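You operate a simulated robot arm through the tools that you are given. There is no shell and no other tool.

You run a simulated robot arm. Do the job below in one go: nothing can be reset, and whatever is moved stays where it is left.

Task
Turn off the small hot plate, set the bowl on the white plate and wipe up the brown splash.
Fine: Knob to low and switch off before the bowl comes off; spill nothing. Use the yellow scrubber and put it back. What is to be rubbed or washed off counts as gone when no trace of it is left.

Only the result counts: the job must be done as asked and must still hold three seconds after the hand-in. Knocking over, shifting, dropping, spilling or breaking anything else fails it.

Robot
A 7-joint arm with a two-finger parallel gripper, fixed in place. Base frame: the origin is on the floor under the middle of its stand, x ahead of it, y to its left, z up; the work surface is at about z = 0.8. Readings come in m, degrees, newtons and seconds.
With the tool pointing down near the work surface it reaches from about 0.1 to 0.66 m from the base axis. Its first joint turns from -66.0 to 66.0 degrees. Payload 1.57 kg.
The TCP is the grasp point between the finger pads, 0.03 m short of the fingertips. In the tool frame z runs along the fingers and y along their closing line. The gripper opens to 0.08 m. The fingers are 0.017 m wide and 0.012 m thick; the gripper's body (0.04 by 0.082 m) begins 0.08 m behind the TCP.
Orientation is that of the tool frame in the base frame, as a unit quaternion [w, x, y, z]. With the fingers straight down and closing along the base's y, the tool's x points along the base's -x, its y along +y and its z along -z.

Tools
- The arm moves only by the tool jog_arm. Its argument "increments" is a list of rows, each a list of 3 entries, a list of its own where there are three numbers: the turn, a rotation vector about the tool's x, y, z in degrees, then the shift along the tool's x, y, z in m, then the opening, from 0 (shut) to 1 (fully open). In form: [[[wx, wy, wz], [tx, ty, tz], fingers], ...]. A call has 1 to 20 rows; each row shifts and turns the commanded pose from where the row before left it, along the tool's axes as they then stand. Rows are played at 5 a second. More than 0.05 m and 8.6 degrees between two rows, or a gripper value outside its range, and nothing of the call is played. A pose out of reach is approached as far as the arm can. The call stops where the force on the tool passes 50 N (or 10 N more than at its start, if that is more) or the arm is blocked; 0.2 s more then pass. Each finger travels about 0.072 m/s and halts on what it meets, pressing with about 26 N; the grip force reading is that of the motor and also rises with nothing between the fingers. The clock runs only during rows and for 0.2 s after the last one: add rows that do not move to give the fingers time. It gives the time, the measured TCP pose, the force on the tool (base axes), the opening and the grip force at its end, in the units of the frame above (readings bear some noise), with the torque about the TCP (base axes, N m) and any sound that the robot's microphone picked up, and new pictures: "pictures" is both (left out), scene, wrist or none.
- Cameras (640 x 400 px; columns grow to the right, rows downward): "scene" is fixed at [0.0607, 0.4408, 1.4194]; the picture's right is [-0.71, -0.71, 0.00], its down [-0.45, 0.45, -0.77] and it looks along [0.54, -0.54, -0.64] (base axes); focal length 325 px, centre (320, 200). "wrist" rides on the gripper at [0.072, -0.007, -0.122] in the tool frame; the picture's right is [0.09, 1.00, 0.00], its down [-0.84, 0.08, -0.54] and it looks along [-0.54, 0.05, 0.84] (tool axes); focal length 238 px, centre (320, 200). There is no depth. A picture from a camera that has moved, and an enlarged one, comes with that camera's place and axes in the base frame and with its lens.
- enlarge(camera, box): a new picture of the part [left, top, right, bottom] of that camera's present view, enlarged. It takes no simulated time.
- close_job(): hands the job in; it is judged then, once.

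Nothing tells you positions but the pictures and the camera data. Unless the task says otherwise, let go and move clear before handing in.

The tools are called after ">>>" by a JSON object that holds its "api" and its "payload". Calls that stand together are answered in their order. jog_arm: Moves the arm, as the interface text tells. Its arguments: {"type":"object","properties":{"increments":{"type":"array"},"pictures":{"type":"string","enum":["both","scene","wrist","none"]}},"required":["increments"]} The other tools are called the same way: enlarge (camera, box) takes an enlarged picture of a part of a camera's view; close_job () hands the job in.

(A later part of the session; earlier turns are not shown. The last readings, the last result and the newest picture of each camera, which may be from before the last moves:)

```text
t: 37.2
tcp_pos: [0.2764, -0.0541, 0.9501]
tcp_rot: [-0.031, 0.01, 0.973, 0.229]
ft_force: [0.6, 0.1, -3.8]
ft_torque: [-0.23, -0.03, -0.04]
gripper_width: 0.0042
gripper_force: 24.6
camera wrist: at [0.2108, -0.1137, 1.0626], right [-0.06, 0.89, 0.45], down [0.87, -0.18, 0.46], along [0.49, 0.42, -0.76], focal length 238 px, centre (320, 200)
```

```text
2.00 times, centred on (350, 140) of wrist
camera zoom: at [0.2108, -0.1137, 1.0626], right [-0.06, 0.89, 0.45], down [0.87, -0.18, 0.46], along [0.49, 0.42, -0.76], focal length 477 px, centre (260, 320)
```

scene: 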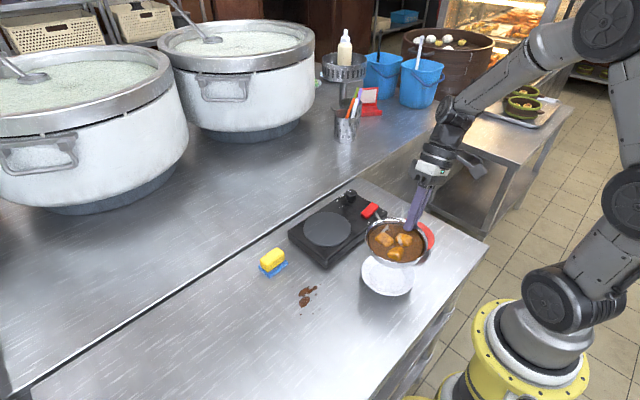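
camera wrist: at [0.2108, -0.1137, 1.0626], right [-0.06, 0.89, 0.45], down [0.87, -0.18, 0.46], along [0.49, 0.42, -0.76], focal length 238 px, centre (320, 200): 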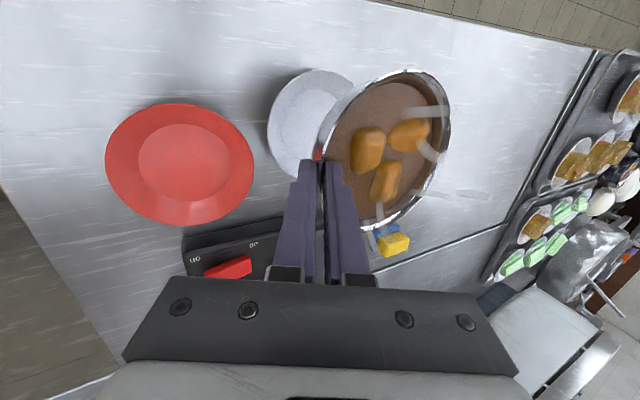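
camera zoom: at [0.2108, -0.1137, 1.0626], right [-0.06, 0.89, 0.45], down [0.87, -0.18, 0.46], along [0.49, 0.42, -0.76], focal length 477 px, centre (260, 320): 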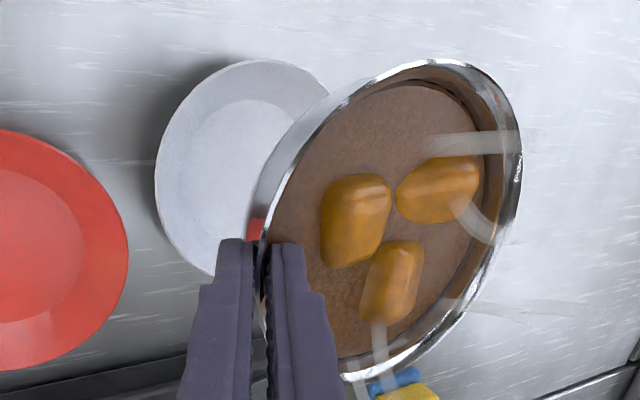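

The bowl hangs level above the white plate and nothing has spilled. My refined plate centre is (0.272, 0.009), so I'll shift about 3.5 mm and lower 6 cm.

>>> {"api": "jog_arm", "payload": {"increments": [[[0, 0, 0], [-0.001, -0.006, 0.0104], 0], [[0, 0, 0], [-0.001, -0.006, 0.0104], 0], [[0, 0, 0], [-0.001, -0.006, 0.0104], 0], [[0, 0, 0], [-0.001, -0.006, 0.0104], 0], [[0, 0, 0], [-0.001, -0.0058, 0.0104], 0], [[0, 0, 0], [0, 0, 0], 0]], "pictures": "both"}}

>>> {"api": "enlarge", "payload": {"camera": "scene", "box": [340, 220, 440, 310]}}

>>> {"api": "enlarge", "payload": {"camera": "wrist", "box": [220, 40, 480, 240]}}

```text
t: 38.6
tcp_pos: [0.2773, -0.058, 0.8913]
tcp_rot: [-0.031, 0.01, 0.973, 0.229]
ft_force: [-0.8, -0.6, -3.6]
ft_torque: [-0.22, -0.05, -0.01]
gripper_width: 0.0045
gripper_force: 25.0
camera wrist: at [0.2121, -0.118, 1.002], right [-0.06, 0.89, 0.45], down [0.87, -0.18, 0.46], along [0.49, 0.42, -0.76], focal length 238 px, centre (320, 200)
```

scene: 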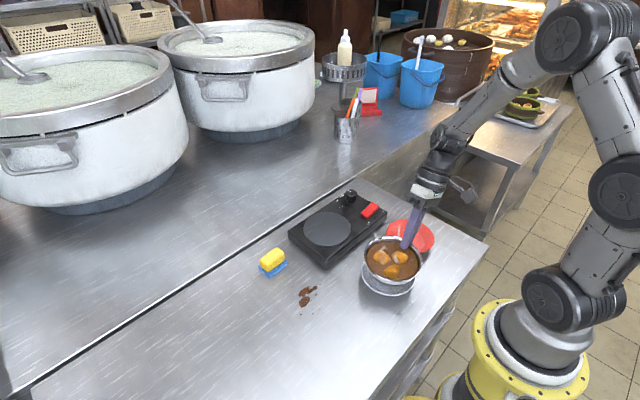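
wrist: 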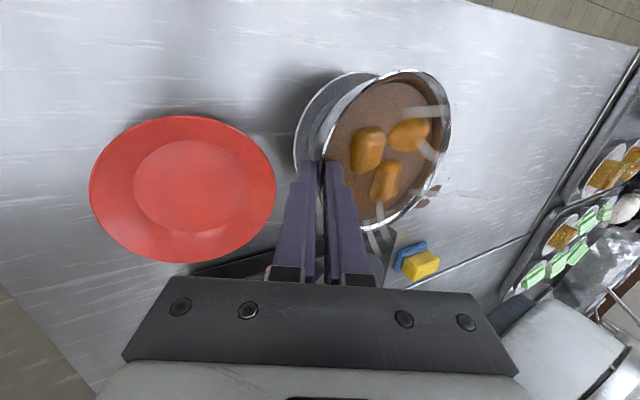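

```text
4.44 times, centred on (390, 265) of scene
camera zoom: at [0.0607, 0.4408, 1.4194], right [-0.71, -0.71, 0.0], down [-0.45, 0.45, -0.77], along [0.54, -0.54, -0.64], focal length 1446 px, centre (9, -89)
```

zoom: 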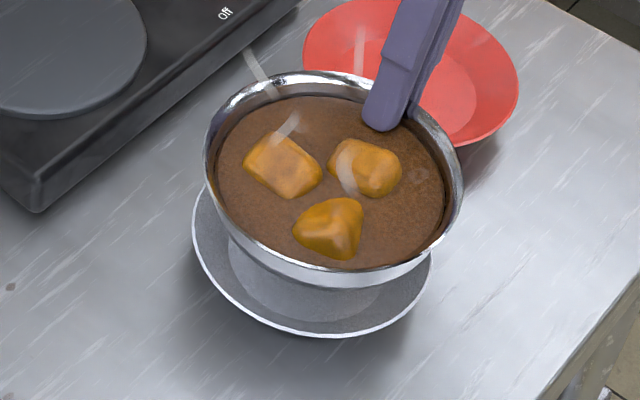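

```text
2.00 times, centred on (350, 140) of wrist
camera zoom: at [0.2121, -0.118, 1.002], right [-0.06, 0.89, 0.45], down [0.87, -0.18, 0.46], along [0.49, 0.42, -0.76], focal length 477 px, centre (260, 320)
```

zoom: 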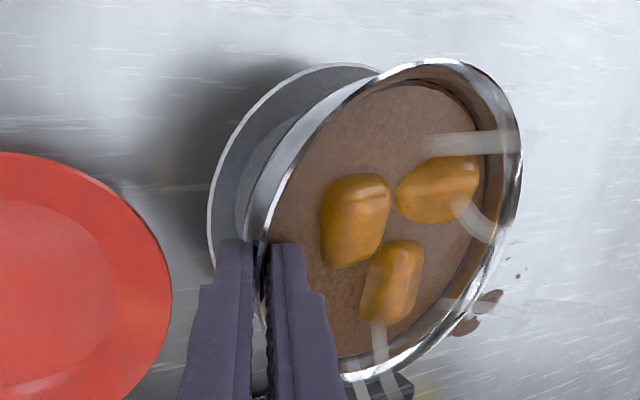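

The bowl is about 1.5–2 cm above the plate and centred within a few millimetres. I'll lower slowly, watching for the weight to come off the tool.

>>> {"api": "jog_arm", "payload": {"increments": [[[0, 0, 0], [-0.0018, -0.002, 0.0016], 0], [[0, 0, 0], [-0.0002, -0.0011, 0.0022], 0], [[0, 0, 0], [-0.0002, -0.0011, 0.0022], 0], [[0, 0, 0], [-0.0002, -0.0011, 0.0022], 0], [[0, 0, 0], [-0.0002, -0.0011, 0.0022], 0], [[0, 0, 0], [0, 0, 0], 0]], "pictures": "none"}}

>>> {"api": "enlarge", "payload": {"camera": "scene", "box": [345, 225, 435, 305]}}

```text
t: 40.0
tcp_pos: [0.2791, -0.0594, 0.8783]
tcp_rot: [-0.031, 0.009, 0.973, 0.229]
ft_force: [0.2, -2.7, 9.2]
ft_torque: [0.63, 0.01, 0.03]
gripper_width: 0.0045
gripper_force: 25.1
```

```text
5.00 times, centred on (390, 265) of scene
camera zoom: at [0.0606, 0.4407, 1.4194], right [-0.71, -0.71, 0.0], down [-0.45, 0.45, -0.77], along [0.54, -0.54, -0.64], focal length 1627 px, centre (-30, -125)
```

zoom: 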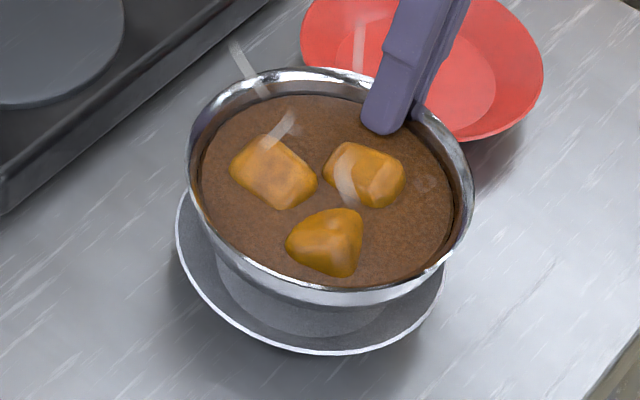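

Contact: the plate now carries the bowl, with slight over-press. I'll ease up 1 mm, then open slowly and look.

>>> {"api": "jog_arm", "payload": {"increments": [[[0, 0, 0], [0.0001, 0.0005, -0.001], 0], [[0, 0, 0], [0, 0, 0], 0]], "pictures": "none"}}

```text
t: 40.6
tcp_pos: [0.2793, -0.0588, 0.8797]
tcp_rot: [-0.032, 0.01, 0.973, 0.229]
ft_force: [1.9, -2.2, 5.2]
ft_torque: [0.44, -0.17, -0.13]
gripper_width: 0.0046
gripper_force: 25.1
```

>>> {"api": "jog_arm", "payload": {"increments": [[[0, 0, 0], [0.0001, 0.0005, -0.001], 0], [[0, 0, 0], [0, 0, 0], 0]], "pictures": "wrist"}}

>>> {"api": "enlarge", "payload": {"camera": "scene", "box": [345, 225, 435, 305]}}

```text
t: 41.2
tcp_pos: [0.2789, -0.0589, 0.8796]
tcp_rot: [-0.033, 0.009, 0.973, 0.23]
ft_force: [0.3, 0.9, -0.1]
ft_torque: [0.13, -0.05, -0.08]
gripper_width: 0.0044
gripper_force: 25.2
camera wrist: at [0.2131, -0.119, 0.9918], right [-0.06, 0.89, 0.45], down [0.87, -0.18, 0.46], along [0.49, 0.42, -0.76], focal length 238 px, centre (320, 200)
```

wrist: 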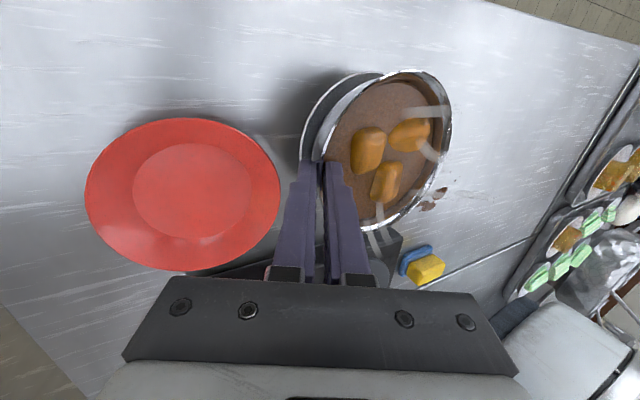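

```text
5.00 times, centred on (390, 265) of scene
camera zoom: at [0.0607, 0.4408, 1.4193], right [-0.71, -0.71, 0.0], down [-0.45, 0.45, -0.77], along [0.54, -0.54, -0.64], focal length 1627 px, centre (-30, -125)
```

zoom: 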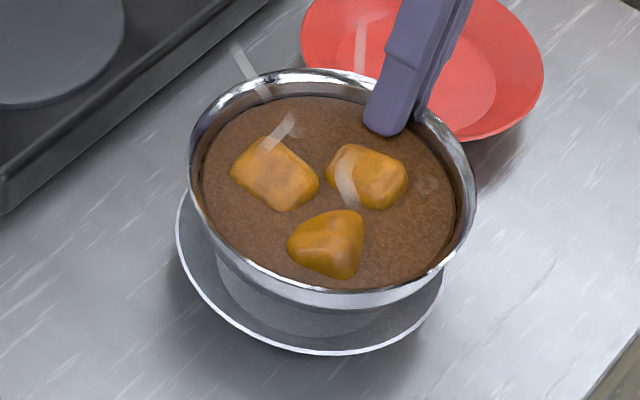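

The bowl rests on the white plate with no load left on the tool, centred within about 3 mm. I'll open the fingers now.

>>> {"api": "jog_arm", "payload": {"increments": [[[0, 0, 0], [0, 0, 0], 0.1], [[0, 0, 0], [0, 0, 0], 0.16], [[0, 0, 0], [0, 0, 0], 0.22], [[0, 0, 0], [0, 0, 0], 0.3], [[0, 0, 0], [0, 0, 0], 0.3]], "pictures": "both"}}

>>> {"api": "enlarge", "payload": {"camera": "scene", "box": [345, 225, 435, 305]}}

>>> {"api": "enlarge", "payload": {"camera": "wrist", "box": [220, 40, 480, 240]}}

```text
t: 42.4
tcp_pos: [0.2799, -0.0598, 0.8791]
tcp_rot: [-0.032, 0.01, 0.973, 0.229]
ft_force: [-0.3, 0.4, 0.6]
ft_torque: [0.02, -0.03, 0.02]
gripper_width: 0.0241
gripper_force: 0.1
camera wrist: at [0.2134, -0.1192, 0.9921], right [-0.06, 0.89, 0.45], down [0.87, -0.18, 0.46], along [0.49, 0.42, -0.76], focal length 238 px, centre (320, 200)
```

scene: 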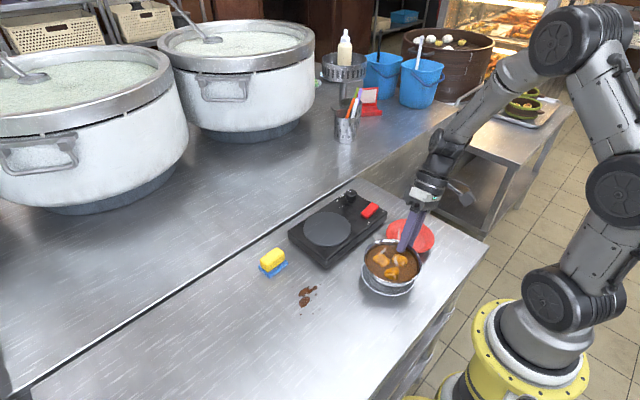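
wrist: 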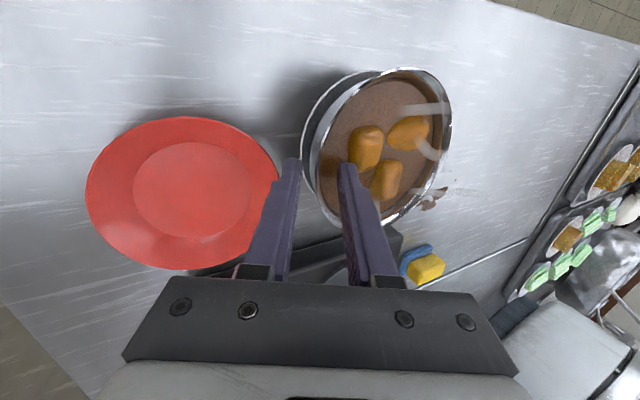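

```text
5.00 times, centred on (390, 265) of scene
camera zoom: at [0.0607, 0.4408, 1.4194], right [-0.71, -0.71, 0.0], down [-0.45, 0.45, -0.77], along [0.54, -0.54, -0.64], focal length 1627 px, centre (-30, -125)
```

zoom: 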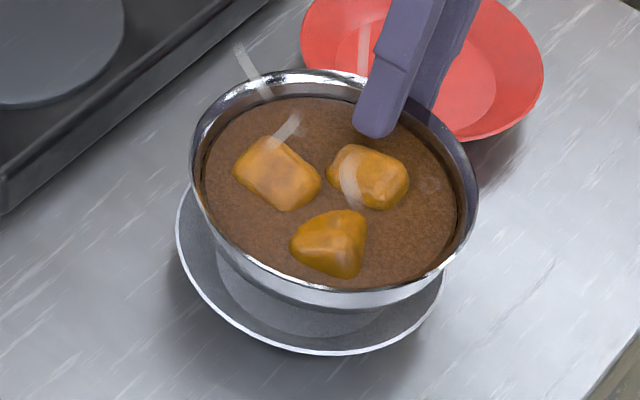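

```text
2.00 times, centred on (350, 140) of wrist
camera zoom: at [0.2134, -0.1192, 0.9921], right [-0.06, 0.89, 0.45], down [0.87, -0.18, 0.46], along [0.49, 0.42, -0.76], focal length 477 px, centre (260, 320)
```

zoom: 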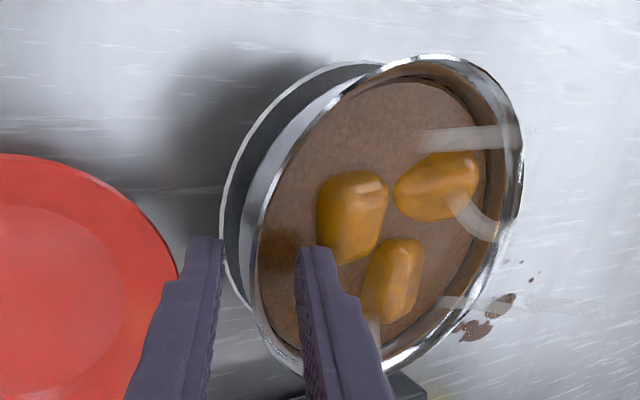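

The bowl is stable on the plate. I'll withdraw along the finger axis, then rise and check the bowl and the table.

>>> {"api": "jog_arm", "payload": {"increments": [[[0, 0, 0], [0, 0, -0.008], 0.3], [[0, 0, 0], [0, 0, -0.012], 0.3], [[0, 0, 0], [0, 0, -0.02], 0.3], [[0, 0, 0], [0, 0, -0.03], 0.3], [[0, 0, 0], [0, 0, -0.04], 0.3], [[0, 0, 0], [0, 0, -0.04], 0.3], [[0, 0, 0], [0, 0, 0], 0.3]], "pictures": "both"}}

>>> {"api": "enlarge", "payload": {"camera": "scene", "box": [330, 220, 440, 310]}}

>>> {"api": "enlarge", "payload": {"camera": "scene", "box": [240, 230, 330, 320]}}

```text
t: 44.0
tcp_pos: [0.2887, -0.1252, 1.0143]
tcp_rot: [-0.033, 0.01, 0.973, 0.229]
ft_force: [-0.8, 0.3, 0.0]
ft_torque: [-0.01, 0.03, 0.0]
gripper_width: 0.0241
gripper_force: 0.0
camera wrist: at [0.2232, -0.1844, 1.1252], right [-0.06, 0.89, 0.45], down [0.87, -0.18, 0.46], along [0.49, 0.42, -0.76], focal length 238 px, centre (320, 200)
```

scene: 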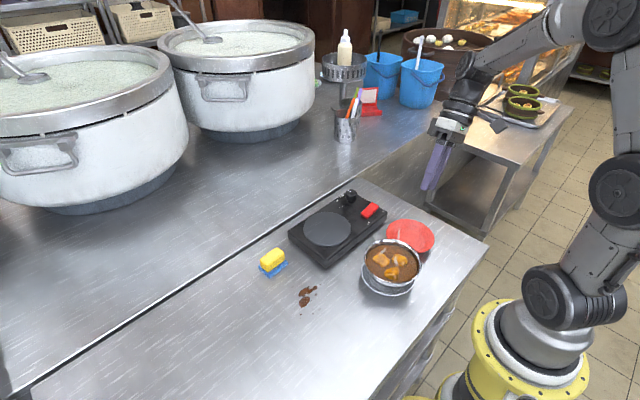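
wrist: 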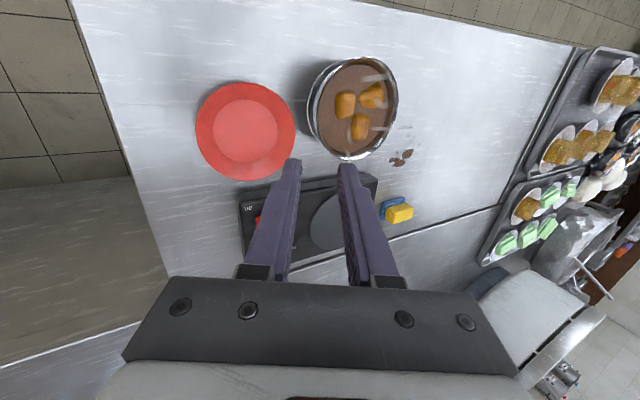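

```text
4.44 times, centred on (385, 265) of scene
camera zoom: at [0.0607, 0.4408, 1.4194], right [-0.71, -0.71, 0.0], down [-0.45, 0.45, -0.77], along [0.54, -0.54, -0.64], focal length 1446 px, centre (31, -89)
```

zoom: 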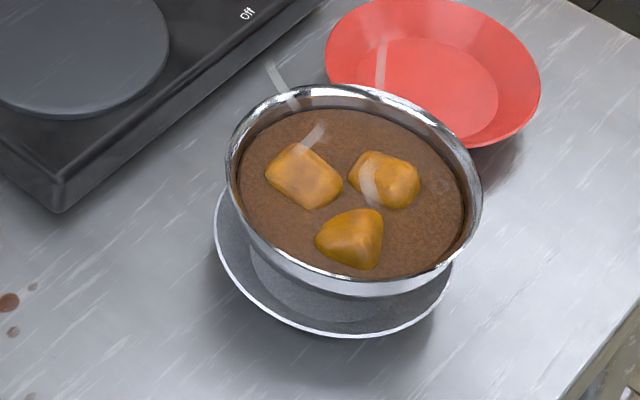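

```text
4.44 times, centred on (285, 275) of scene
camera zoom: at [0.0607, 0.4408, 1.4194], right [-0.71, -0.71, 0.0], down [-0.45, 0.45, -0.77], along [0.54, -0.54, -0.64], focal length 1446 px, centre (476, -133)
```

zoom: 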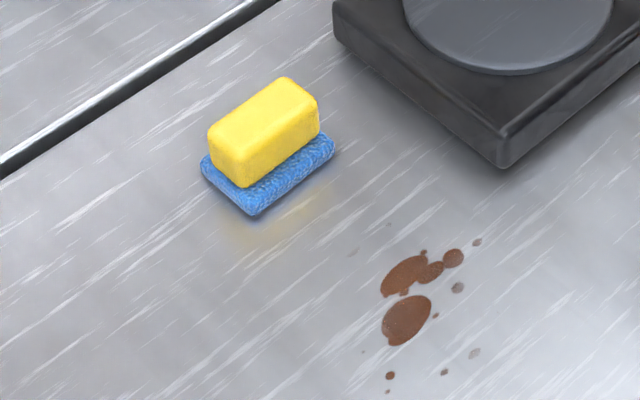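

The bowl sits level on the white plate and the table is clean around it. Next is the scrubber, a yellow block on a blue scouring pad, at about (0.490, 0.168). I'll straighten the tool and move above it for a closer look.

>>> {"api": "jog_arm", "payload": {"increments": [[[6.6, -0.95, -0.29], [0, 0, 0], 0.5], [[6.6, -0.95, -0.29], [0, 0, 0], 0.7], [[6.6, -0.95, -0.29], [0, 0, 0], 1], [[6.6, -0.95, -0.29], [0, 0, 0], 1], [[0, 0, 0], [-0.0202, 0.0367, 0], 1], [[0, 0, 0], [-0.0202, 0.0367, 0], 1], [[0, 0, 0], [-0.0202, 0.0367, 0], 1], [[0, 0, 0], [-0.0202, 0.0367, 0], 1], [[0, 0, 0], [-0.0202, 0.0367, 0], 1], [[0, 0, 0], [-0.0202, 0.0367, 0], 1], [[0, 0, 0], [-0.0202, 0.0367, 0], 1], [[0, 0, 0], [-0.0202, 0.0367, 0], 1], [[0, 0, 0], [0, 0, 0], 1]], "pictures": "both"}}

>>> {"api": "enlarge", "payload": {"camera": "wrist", "box": [250, 80, 390, 200]}}

>>> {"api": "enlarge", "payload": {"camera": "wrist", "box": [220, 0, 440, 120]}}

>>> {"api": "enlarge", "payload": {"camera": "scene", "box": [250, 240, 310, 290]}}

```text
t: 46.8
tcp_pos: [0.4495, 0.1678, 1.0162]
tcp_rot: [0.001, 0.0, 1.0, 0.001]
ft_force: [-0.7, 0.3, -0.4]
ft_torque: [-0.03, -0.01, -0.03]
gripper_width: 0.0801
gripper_force: 0.0
camera wrist: at [0.3772, 0.16, 1.1382], right [-0.09, 1.0, 0.0], down [0.84, 0.08, 0.54], along [0.54, 0.05, -0.84], focal length 238 px, centre (320, 200)
```

scene: 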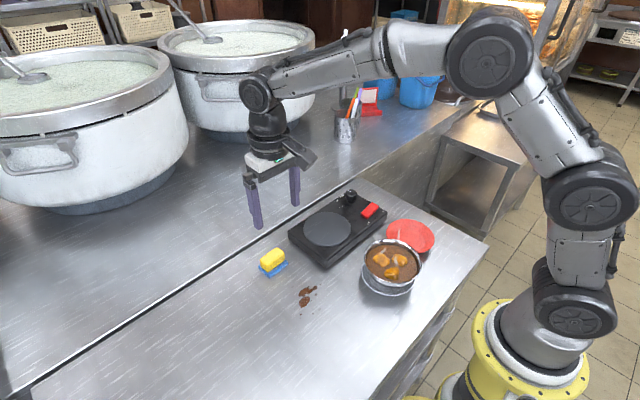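
wrist: 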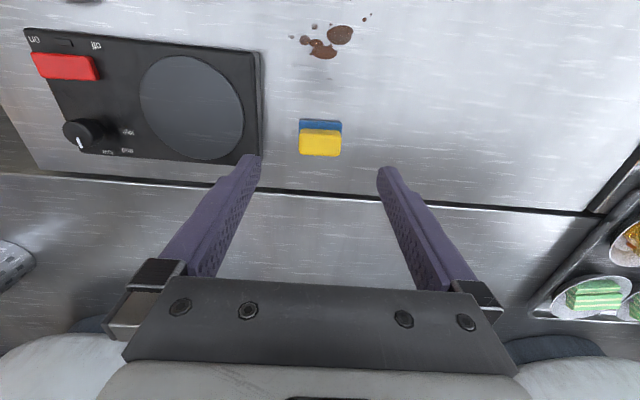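

```text
3.33 times, centred on (320, 140) of wrist
camera zoom: at [0.3772, 0.16, 1.1382], right [-0.09, 1.0, 0.0], down [0.84, 0.08, 0.54], along [0.54, 0.05, -0.84], focal length 794 px, centre (320, 400)
```

zoom: 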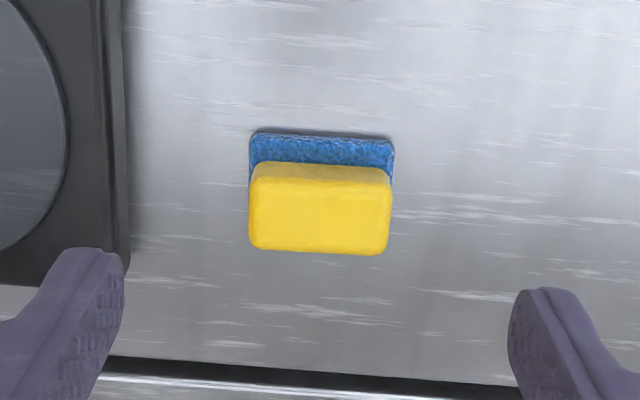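

```text
2.91 times, centred on (330, 60) of wrist
camera zoom: at [0.3772, 0.16, 1.1382], right [-0.09, 1.0, 0.0], down [0.84, 0.08, 0.54], along [0.54, 0.05, -0.84], focal length 693 px, centre (291, 607)
```

zoom: 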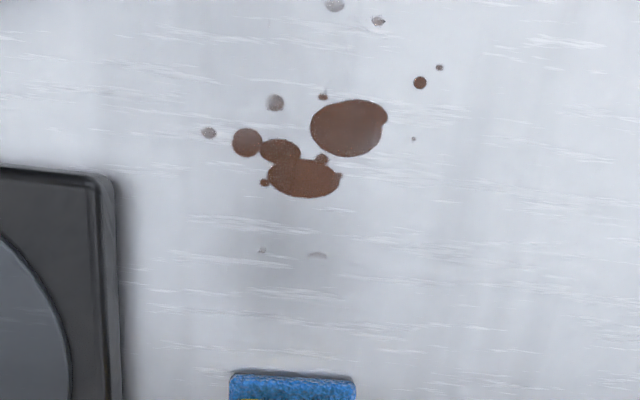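

```text
8.00 times, centred on (280, 265) of scene
camera zoom: at [0.0607, 0.4408, 1.4194], right [-0.71, -0.71, 0.0], down [-0.45, 0.45, -0.77], along [0.54, -0.54, -0.64], focal length 2603 px, centre (640, -320)
```

zoom: 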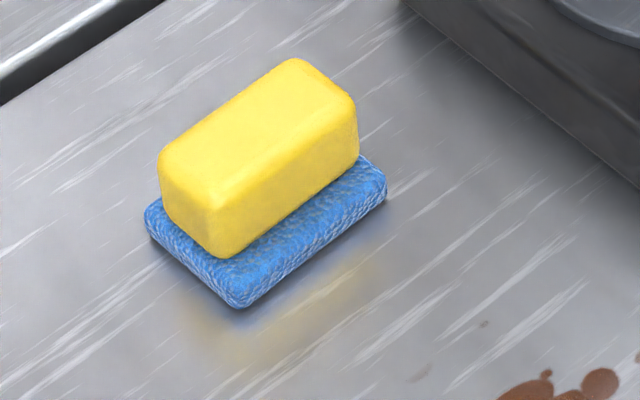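

The scrubber is a yellow handle (about 29 × 55 mm, top at z 0.84) on a blue pad, centred near (0.486, 0.170) and square to the axes. I'll hover over it with open fingers, closing along y.

>>> {"api": "jog_arm", "payload": {"increments": [[[0, 0, 0], [-0.0365, 0.002, 0], 1], [[0, 0, 0], [0, 0, 0.04], 1], [[0, 0, 0], [0, 0, 0.04], 1], [[0, 0, 0], [0, 0, 0.034], 1], [[0, 0, 0], [0, 0, 0], 1]], "pictures": "both"}}

>>> {"api": "enlarge", "payload": {"camera": "wrist", "box": [230, 100, 410, 240]}}

>>> {"api": "enlarge", "payload": {"camera": "scene", "box": [235, 220, 315, 290]}}

```text
t: 48.0
tcp_pos: [0.4873, 0.1711, 0.8992]
tcp_rot: [0.001, -0.001, 1.0, 0.001]
ft_force: [0.8, -0.4, -0.1]
ft_torque: [0.01, 0.03, 0.0]
gripper_width: 0.0799
gripper_force: 0.1
camera wrist: at [0.4135, 0.1642, 1.0226], right [-0.09, 1.0, 0.0], down [0.84, 0.08, 0.54], along [0.54, 0.05, -0.84], focal length 238 px, centre (320, 200)
```

scene: 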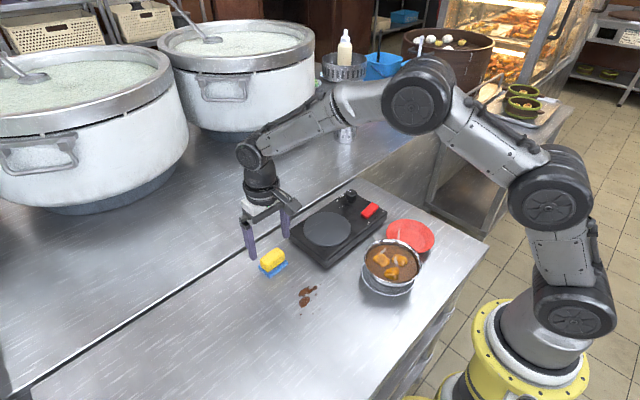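
wrist: 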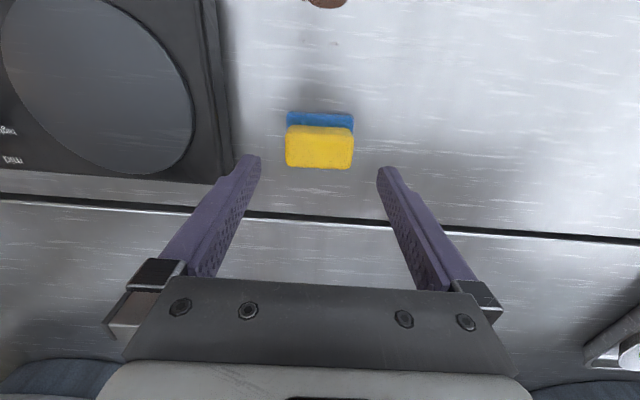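

```text
2.86 times, centred on (320, 170) of wrist
camera zoom: at [0.4135, 0.1642, 1.0226], right [-0.09, 1.0, 0.0], down [0.84, 0.08, 0.54], along [0.54, 0.05, -0.84], focal length 681 px, centre (320, 286)
```

zoom: 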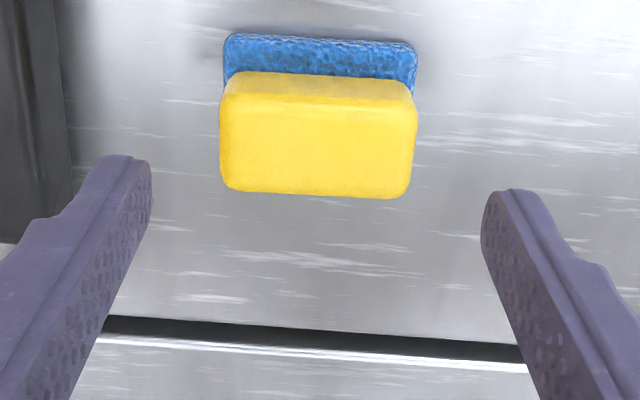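

```text
5.71 times, centred on (275, 255) of scene
camera zoom: at [0.0607, 0.4408, 1.4194], right [-0.71, -0.71, 0.0], down [-0.45, 0.45, -0.77], along [0.54, -0.54, -0.64], focal length 1859 px, centre (577, -114)
```

zoom: 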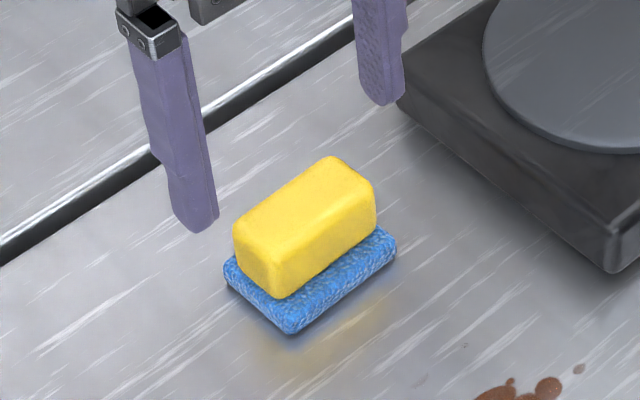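

Centred within 1–2 mm. I'll lower around the yellow handle and close.

>>> {"api": "jog_arm", "payload": {"increments": [[[0, 0, 0], [0.0015, -0.001, 0.015], 1], [[0, 0, 0], [0, 0, 0.015], 1], [[0, 0, 0], [0, 0, 0.013], 1], [[0, 0, 0], [0, 0, 0.01], 1], [[0, 0, 0], [0, 0, 0], 0.85], [[0, 0, 0], [0, 0, 0], 0.75], [[0, 0, 0], [0, 0, 0], 0.65], [[0, 0, 0], [0, 0, 0], 0.5], [[0, 0, 0], [0, 0, 0], 0.5]], "pictures": "both"}}

>>> {"api": "enlarge", "payload": {"camera": "wrist", "box": [230, 100, 410, 240]}}

>>> {"api": "enlarge", "payload": {"camera": "scene", "box": [235, 220, 315, 290]}}

```text
t: 50.0
tcp_pos: [0.4845, 0.1693, 0.8469]
tcp_rot: [0.001, 0.0, 1.0, 0.002]
ft_force: [0.6, 0.3, 0.7]
ft_torque: [-0.01, 0.02, 0.0]
gripper_width: 0.0552
gripper_force: 26.1
camera wrist: at [0.4127, 0.1623, 0.9708], right [-0.09, 1.0, 0.0], down [0.84, 0.08, 0.54], along [0.54, 0.05, -0.84], focal length 238 px, centre (320, 200)
```

scene: 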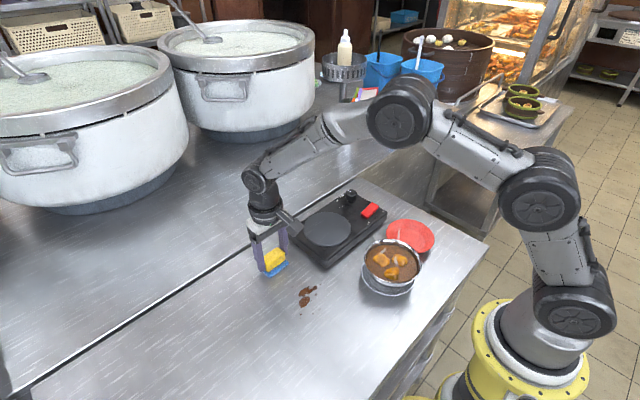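
wrist: 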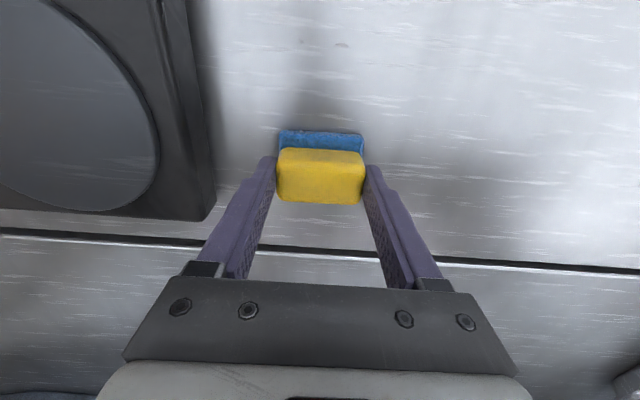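

```text
2.86 times, centred on (320, 170) of wrist
camera zoom: at [0.4127, 0.1623, 0.9708], right [-0.09, 1.0, 0.0], down [0.84, 0.08, 0.54], along [0.54, 0.05, -0.84], focal length 681 px, centre (320, 286)
```

zoom: 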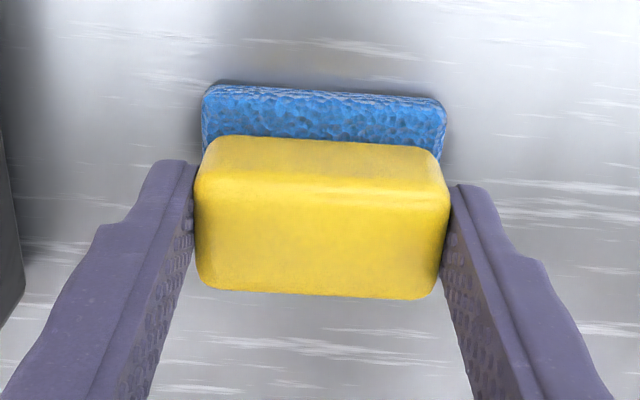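

```text
5.71 times, centred on (275, 255) of scene
camera zoom: at [0.0607, 0.4408, 1.4194], right [-0.71, -0.71, 0.0], down [-0.45, 0.45, -0.77], along [0.54, -0.54, -0.64], focal length 1859 px, centre (577, -114)
```

zoom: 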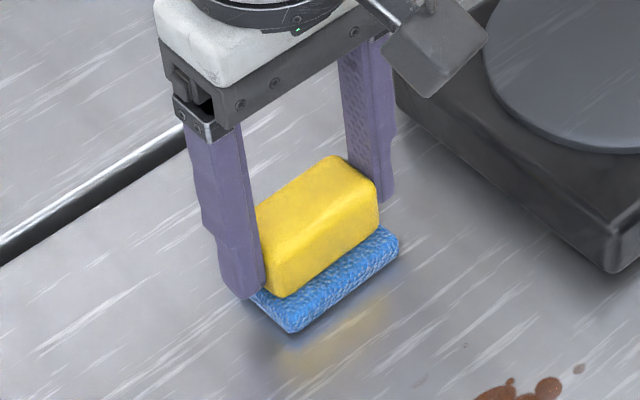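

The handle is gripped (55 mm). I'll note this home pose (0.4845, 0.1693, 0.8469) for putting it back, lift 3 cm and check that the blue pad comes along.

>>> {"api": "jog_arm", "payload": {"increments": [[[0, 0, 0], [0, 0, -0.01], 0.5], [[0, 0, 0], [0, 0, -0.02], 0.5], [[0, 0, 0], [0, 0, 0], 0.5]], "pictures": "both"}}

>>> {"api": "enlarge", "payload": {"camera": "scene", "box": [235, 220, 325, 310]}}

```text
t: 50.8
tcp_pos: [0.4848, 0.1679, 0.877]
tcp_rot: [0.001, 0.0, 1.0, 0.001]
ft_force: [0.1, -0.3, -0.9]
ft_torque: [0.0, 0.0, -0.01]
gripper_width: 0.0551
gripper_force: 26.0
camera wrist: at [0.4121, 0.1623, 1.0005], right [-0.09, 1.0, 0.0], down [0.84, 0.08, 0.54], along [0.54, 0.05, -0.84], focal length 238 px, centre (320, 200)
```

scene: 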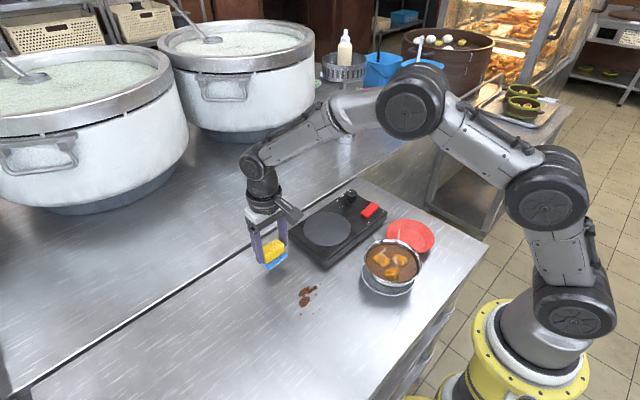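
wrist: 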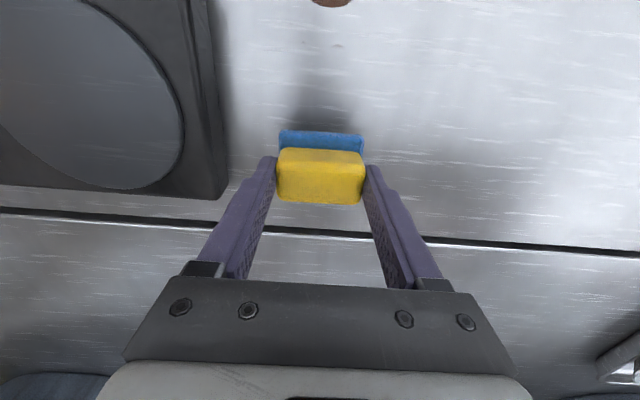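

```text
4.44 times, centred on (280, 265) of scene
camera zoom: at [0.0607, 0.4408, 1.4194], right [-0.71, -0.71, 0.0], down [-0.45, 0.45, -0.77], along [0.54, -0.54, -0.64], focal length 1446 px, centre (498, -89)
```

zoom: 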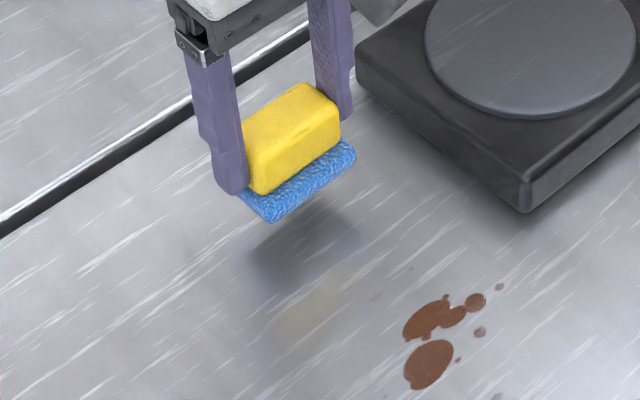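

It's one piece. The splash and its fine droplets span about x 0.325–0.413, y 0.124–0.217. I'll move over the near-right corner of that area and set the pad down with light pressure.

>>> {"api": "jog_arm", "payload": {"increments": [[[0, 0, 0], [0.0375, -0.008, 0], 0.5], [[0, 0, 0], [0.0375, -0.008, 0], 0.5], [[0, 0, 0], [0.0375, -0.008, 0], 0.5], [[0, 0, 0], [0.0375, -0.008, 0], 0.5], [[0, 0, 0], [0, 0, 0.02], 0.5], [[0, 0, 0], [0, 0, 0.009], 0.5], [[0, 0, 0], [0, 0, 0.003], 0.5], [[0, 0, 0], [0, 0, 0], 0.5]], "pictures": "both"}}

>>> {"api": "enlarge", "payload": {"camera": "scene", "box": [265, 250, 355, 340]}}

```text
t: 52.6
tcp_pos: [0.3349, 0.138, 0.8464]
tcp_rot: [0.003, -0.001, 1.0, 0.002]
ft_force: [-6.1, -2.9, 23.6]
ft_torque: [-0.16, 0.15, 0.11]
gripper_width: 0.0553
gripper_force: 25.7
camera wrist: at [0.2617, 0.131, 0.9695], right [-0.09, 1.0, 0.0], down [0.83, 0.08, 0.55], along [0.54, 0.05, -0.84], focal length 238 px, centre (320, 200)
```

scene: 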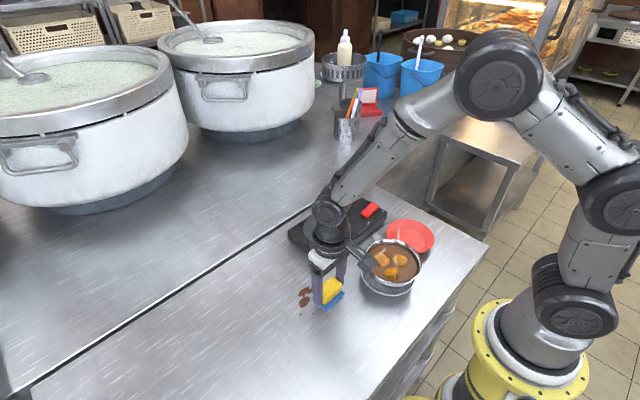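
wrist: 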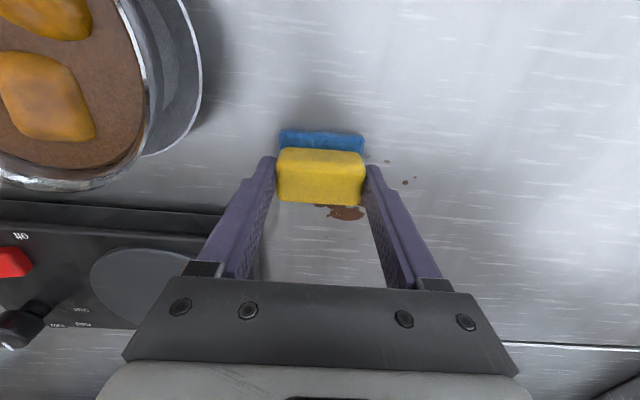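

```text
4.44 times, centred on (310, 295) of scene
camera zoom: at [0.0602, 0.4406, 1.4194], right [-0.71, -0.71, 0.0], down [-0.45, 0.45, -0.77], along [0.54, -0.54, -0.64], focal length 1446 px, centre (364, -222)
```

zoom: 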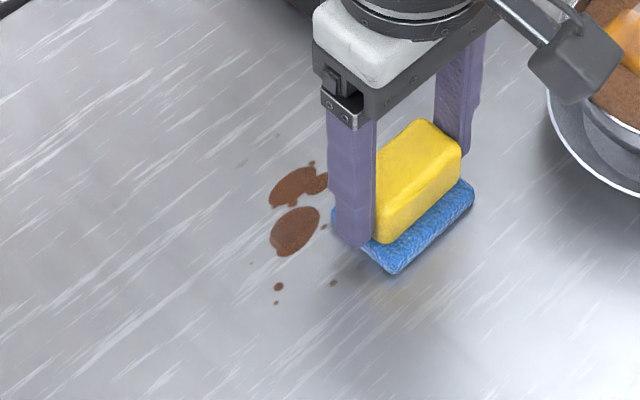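

Contact force is about 24 N, a bit firm. I'll ease 1 mm and make the first stroke along +y and back.

>>> {"api": "jog_arm", "payload": {"increments": [[[0, 0, 0], [0, 0, -0.001], 0.5], [[0, 0, 0], [0, 0.0125, 0], 0.5], [[0, 0, 0], [0, 0.0125, 0], 0.5], [[0, 0, 0], [0, 0.0125, 0], 0.5], [[0, 0, 0], [0, 0.0125, 0], 0.5], [[0, 0, 0], [0, 0.0125, 0], 0.5], [[0, 0, 0], [0, 0.0125, 0], 0.5], [[0, 0, 0], [0, 0, 0], 0.5]], "pictures": "both"}}

>>> {"api": "enlarge", "payload": {"camera": "scene", "box": [265, 250, 355, 340]}}

>>> {"api": "enlarge", "payload": {"camera": "wrist", "box": [180, 90, 420, 250]}}

```text
t: 54.4
tcp_pos: [0.3348, 0.2125, 0.8461]
tcp_rot: [0.0, 0.0, 1.0, 0.001]
ft_force: [1.3, -1.9, 6.9]
ft_torque: [-0.08, -0.15, -0.06]
gripper_width: 0.0551
gripper_force: 26.1
camera wrist: at [0.2619, 0.2058, 0.9698], right [-0.09, 1.0, 0.0], down [0.84, 0.08, 0.54], along [0.54, 0.05, -0.84], focal length 238 px, centre (320, 200)
```

scene: 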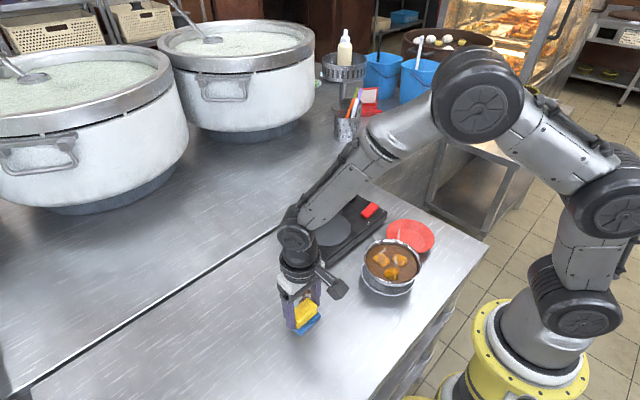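
wrist: 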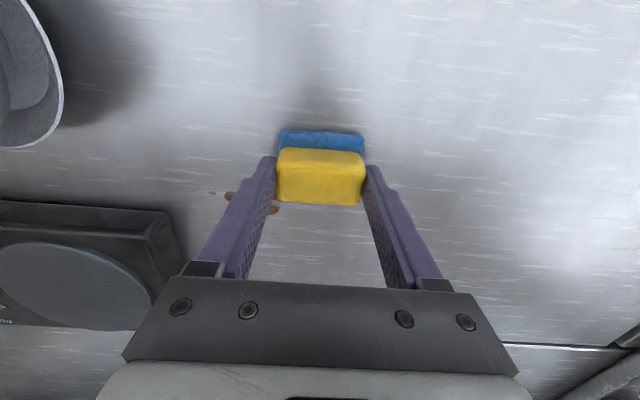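

```text
4.44 times, centred on (310, 295) of scene
camera zoom: at [0.0606, 0.4407, 1.4194], right [-0.71, -0.71, 0.0], down [-0.45, 0.45, -0.77], along [0.54, -0.54, -0.64], focal length 1446 px, centre (364, -222)
```

zoom: 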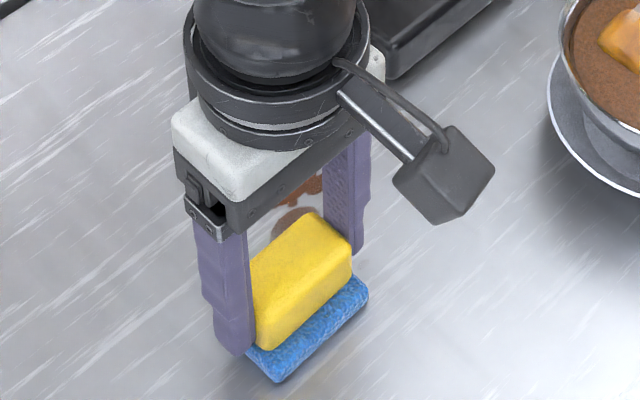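

```text
2.50 times, centred on (300, 170) of wrist
camera zoom: at [0.2619, 0.2058, 0.9698], right [-0.09, 1.0, 0.0], down [0.84, 0.08, 0.54], along [0.54, 0.05, -0.84], focal length 596 px, centre (370, 275)
```

zoom: 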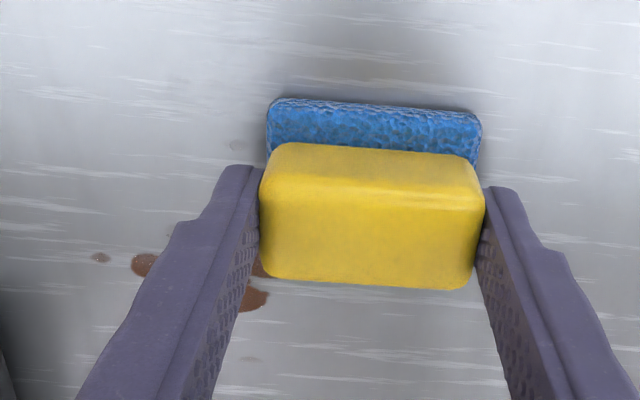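

One faint droplet under the first stroke is still visible, so it takes more rubbing. I'll press a bit harder and make several back-and-forth passes on this strip.

>>> {"api": "jog_arm", "payload": {"increments": [[[0, 0, 0], [0, 0, 0.0015], 0.5], [[0, 0, 0], [0, -0.0125, 0], 0.5], [[0, 0, 0], [0, -0.0125, 0], 0.5], [[0, 0, 0], [0, -0.0125, 0], 0.5], [[0, 0, 0], [0, -0.0125, 0], 0.5], [[0, 0, 0], [0, -0.0125, 0], 0.5], [[0, 0, 0], [0, -0.0125, 0], 0.5], [[0, 0, 0], [0, 0.0125, 0], 0.5], [[0, 0, 0], [0, 0.0125, 0], 0.5], [[0, 0, 0], [0, 0.0125, 0], 0.5], [[0, 0, 0], [0, 0.0125, 0], 0.5], [[0, 0, 0], [0, 0.0125, 0], 0.5], [[0, 0, 0], [0, 0.0125, 0], 0.5], [[0, 0, 0], [0, -0.0125, 0], 0.5], [[0, 0, 0], [0, -0.0125, 0], 0.5], [[0, 0, 0], [0, -0.0125, 0], 0.5], [[0, 0, 0], [0, -0.0125, 0], 0.5], [[0, 0, 0], [0, -0.0125, 0], 0.5], [[0, 0, 0], [0, -0.0125, 0], 0.5]], "pictures": "both"}}

>>> {"api": "enlarge", "payload": {"camera": "scene", "box": [265, 250, 355, 340]}}

>>> {"api": "enlarge", "payload": {"camera": "wrist", "box": [260, 90, 500, 250]}}

```text
t: 58.4
tcp_pos: [0.3354, 0.1368, 0.8461]
tcp_rot: [0.001, 0.0, 1.0, 0.001]
ft_force: [0.6, -0.4, 1.0]
ft_torque: [0.01, 0.0, 0.02]
gripper_width: 0.0551
gripper_force: 26.0
camera wrist: at [0.2628, 0.1299, 0.9691], right [-0.09, 1.0, 0.0], down [0.84, 0.08, 0.54], along [0.54, 0.05, -0.84], focal length 238 px, centre (320, 200)
```

scene: 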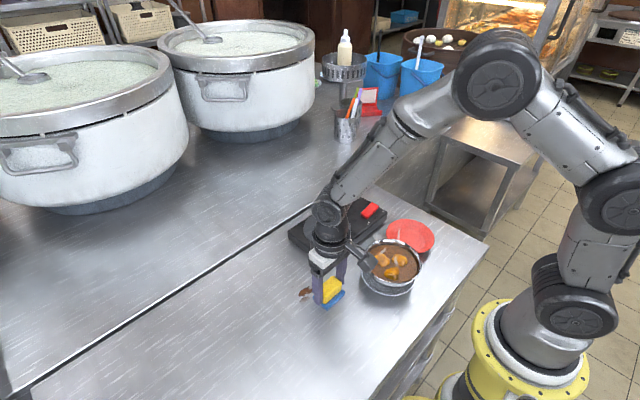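
wrist: 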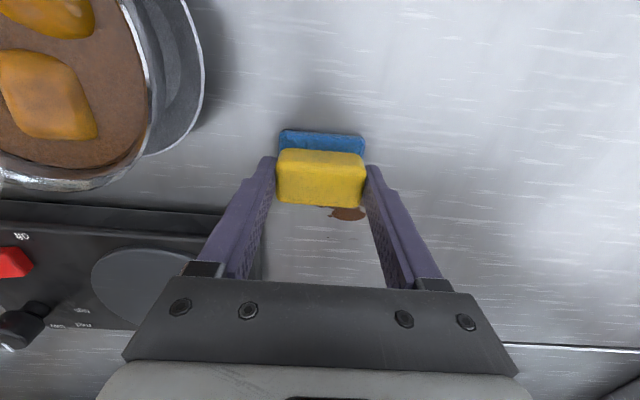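

```text
4.44 times, centred on (310, 295) of scene
camera zoom: at [0.0607, 0.4408, 1.4194], right [-0.71, -0.71, 0.0], down [-0.45, 0.45, -0.77], along [0.54, -0.54, -0.64], focal length 1446 px, centre (364, -222)
```

zoom: 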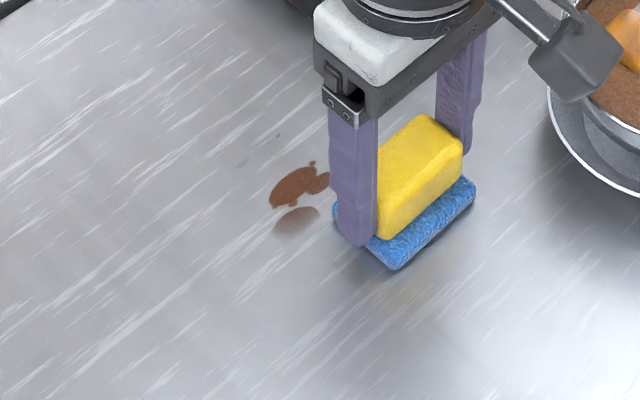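

```text
2.50 times, centred on (380, 170) of wrist
camera zoom: at [0.2628, 0.1299, 0.9691], right [-0.09, 1.0, 0.0], down [0.84, 0.08, 0.54], along [0.54, 0.05, -0.84], focal length 596 px, centre (170, 275)
```

zoom: 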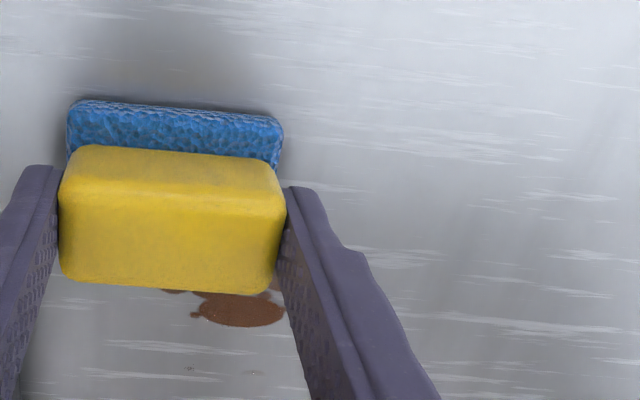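

The near strip is coming clean. I'll press a touch more, step to the middle strip at x about 0.368 and rub back and forth.

>>> {"api": "jog_arm", "payload": {"increments": [[[0, 0, 0], [-0.0165, 0, 0.0012], 0.5], [[0, 0, 0], [-0.0165, 0, 0], 0.5], [[0, 0, 0], [0, 0.0125, 0], 0.5], [[0, 0, 0], [0, 0.0125, 0], 0.5], [[0, 0, 0], [0, 0.0125, 0], 0.5], [[0, 0, 0], [0, 0.0125, 0], 0.5], [[0, 0, 0], [0, 0.0125, 0], 0.5], [[0, 0, 0], [0, 0.0125, 0], 0.5], [[0, 0, 0], [0, -0.0125, 0], 0.5], [[0, 0, 0], [0, -0.0125, 0], 0.5], [[0, 0, 0], [0, -0.0125, 0], 0.5], [[0, 0, 0], [0, -0.0125, 0], 0.5], [[0, 0, 0], [0, -0.0125, 0], 0.5], [[0, 0, 0], [0, -0.0125, 0], 0.5], [[0, 0, 0], [0, 0.0125, 0], 0.5], [[0, 0, 0], [0, 0.0125, 0], 0.5], [[0, 0, 0], [0, 0.0125, 0], 0.5], [[0, 0, 0], [0, 0.0125, 0], 0.5], [[0, 0, 0], [0, 0.0125, 0], 0.5], [[0, 0, 0], [0, 0.0125, 0], 0.5]], "pictures": "both"}}

>>> {"api": "enlarge", "payload": {"camera": "scene", "box": [265, 250, 355, 340]}}

>>> {"api": "enlarge", "payload": {"camera": "wrist", "box": [160, 90, 400, 250]}}

```text
t: 62.6
tcp_pos: [0.3669, 0.2113, 0.8449]
tcp_rot: [0.0, 0.001, 1.0, 0.001]
ft_force: [-0.8, -5.8, 14.5]
ft_torque: [-0.2, -0.08, -0.04]
gripper_width: 0.0551
gripper_force: 26.0
camera wrist: at [0.2947, 0.2055, 0.9677], right [-0.09, 1.0, 0.0], down [0.84, 0.08, 0.54], along [0.54, 0.05, -0.84], focal length 238 px, centre (320, 200)
```

scene: 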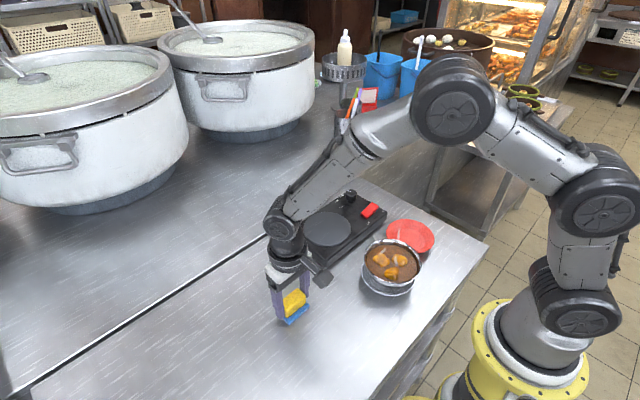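
wrist: 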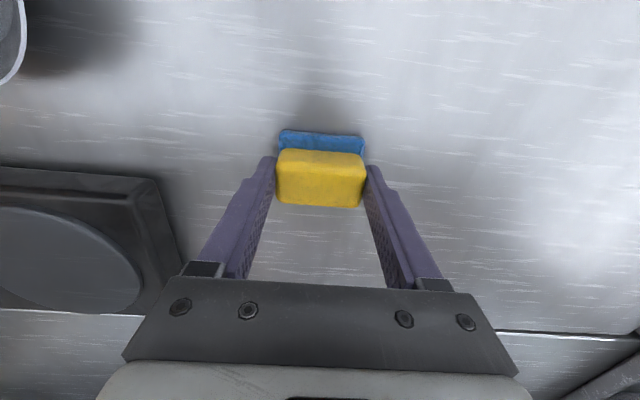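

```text
4.44 times, centred on (310, 295) of scene
camera zoom: at [0.0605, 0.4406, 1.4194], right [-0.71, -0.71, 0.0], down [-0.45, 0.45, -0.77], along [0.54, -0.54, -0.64], focal length 1446 px, centre (364, -222)
```

zoom: 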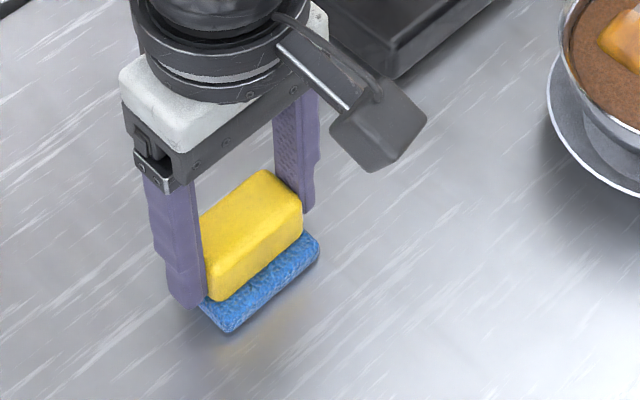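

```text
2.50 times, centred on (280, 170) of wrist
camera zoom: at [0.2947, 0.2055, 0.9677], right [-0.09, 1.0, 0.0], down [0.84, 0.08, 0.54], along [0.54, 0.05, -0.84], focal length 596 px, centre (420, 275)
```

zoom: 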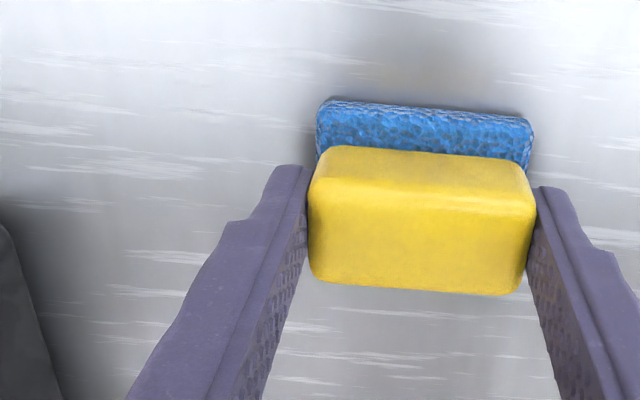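

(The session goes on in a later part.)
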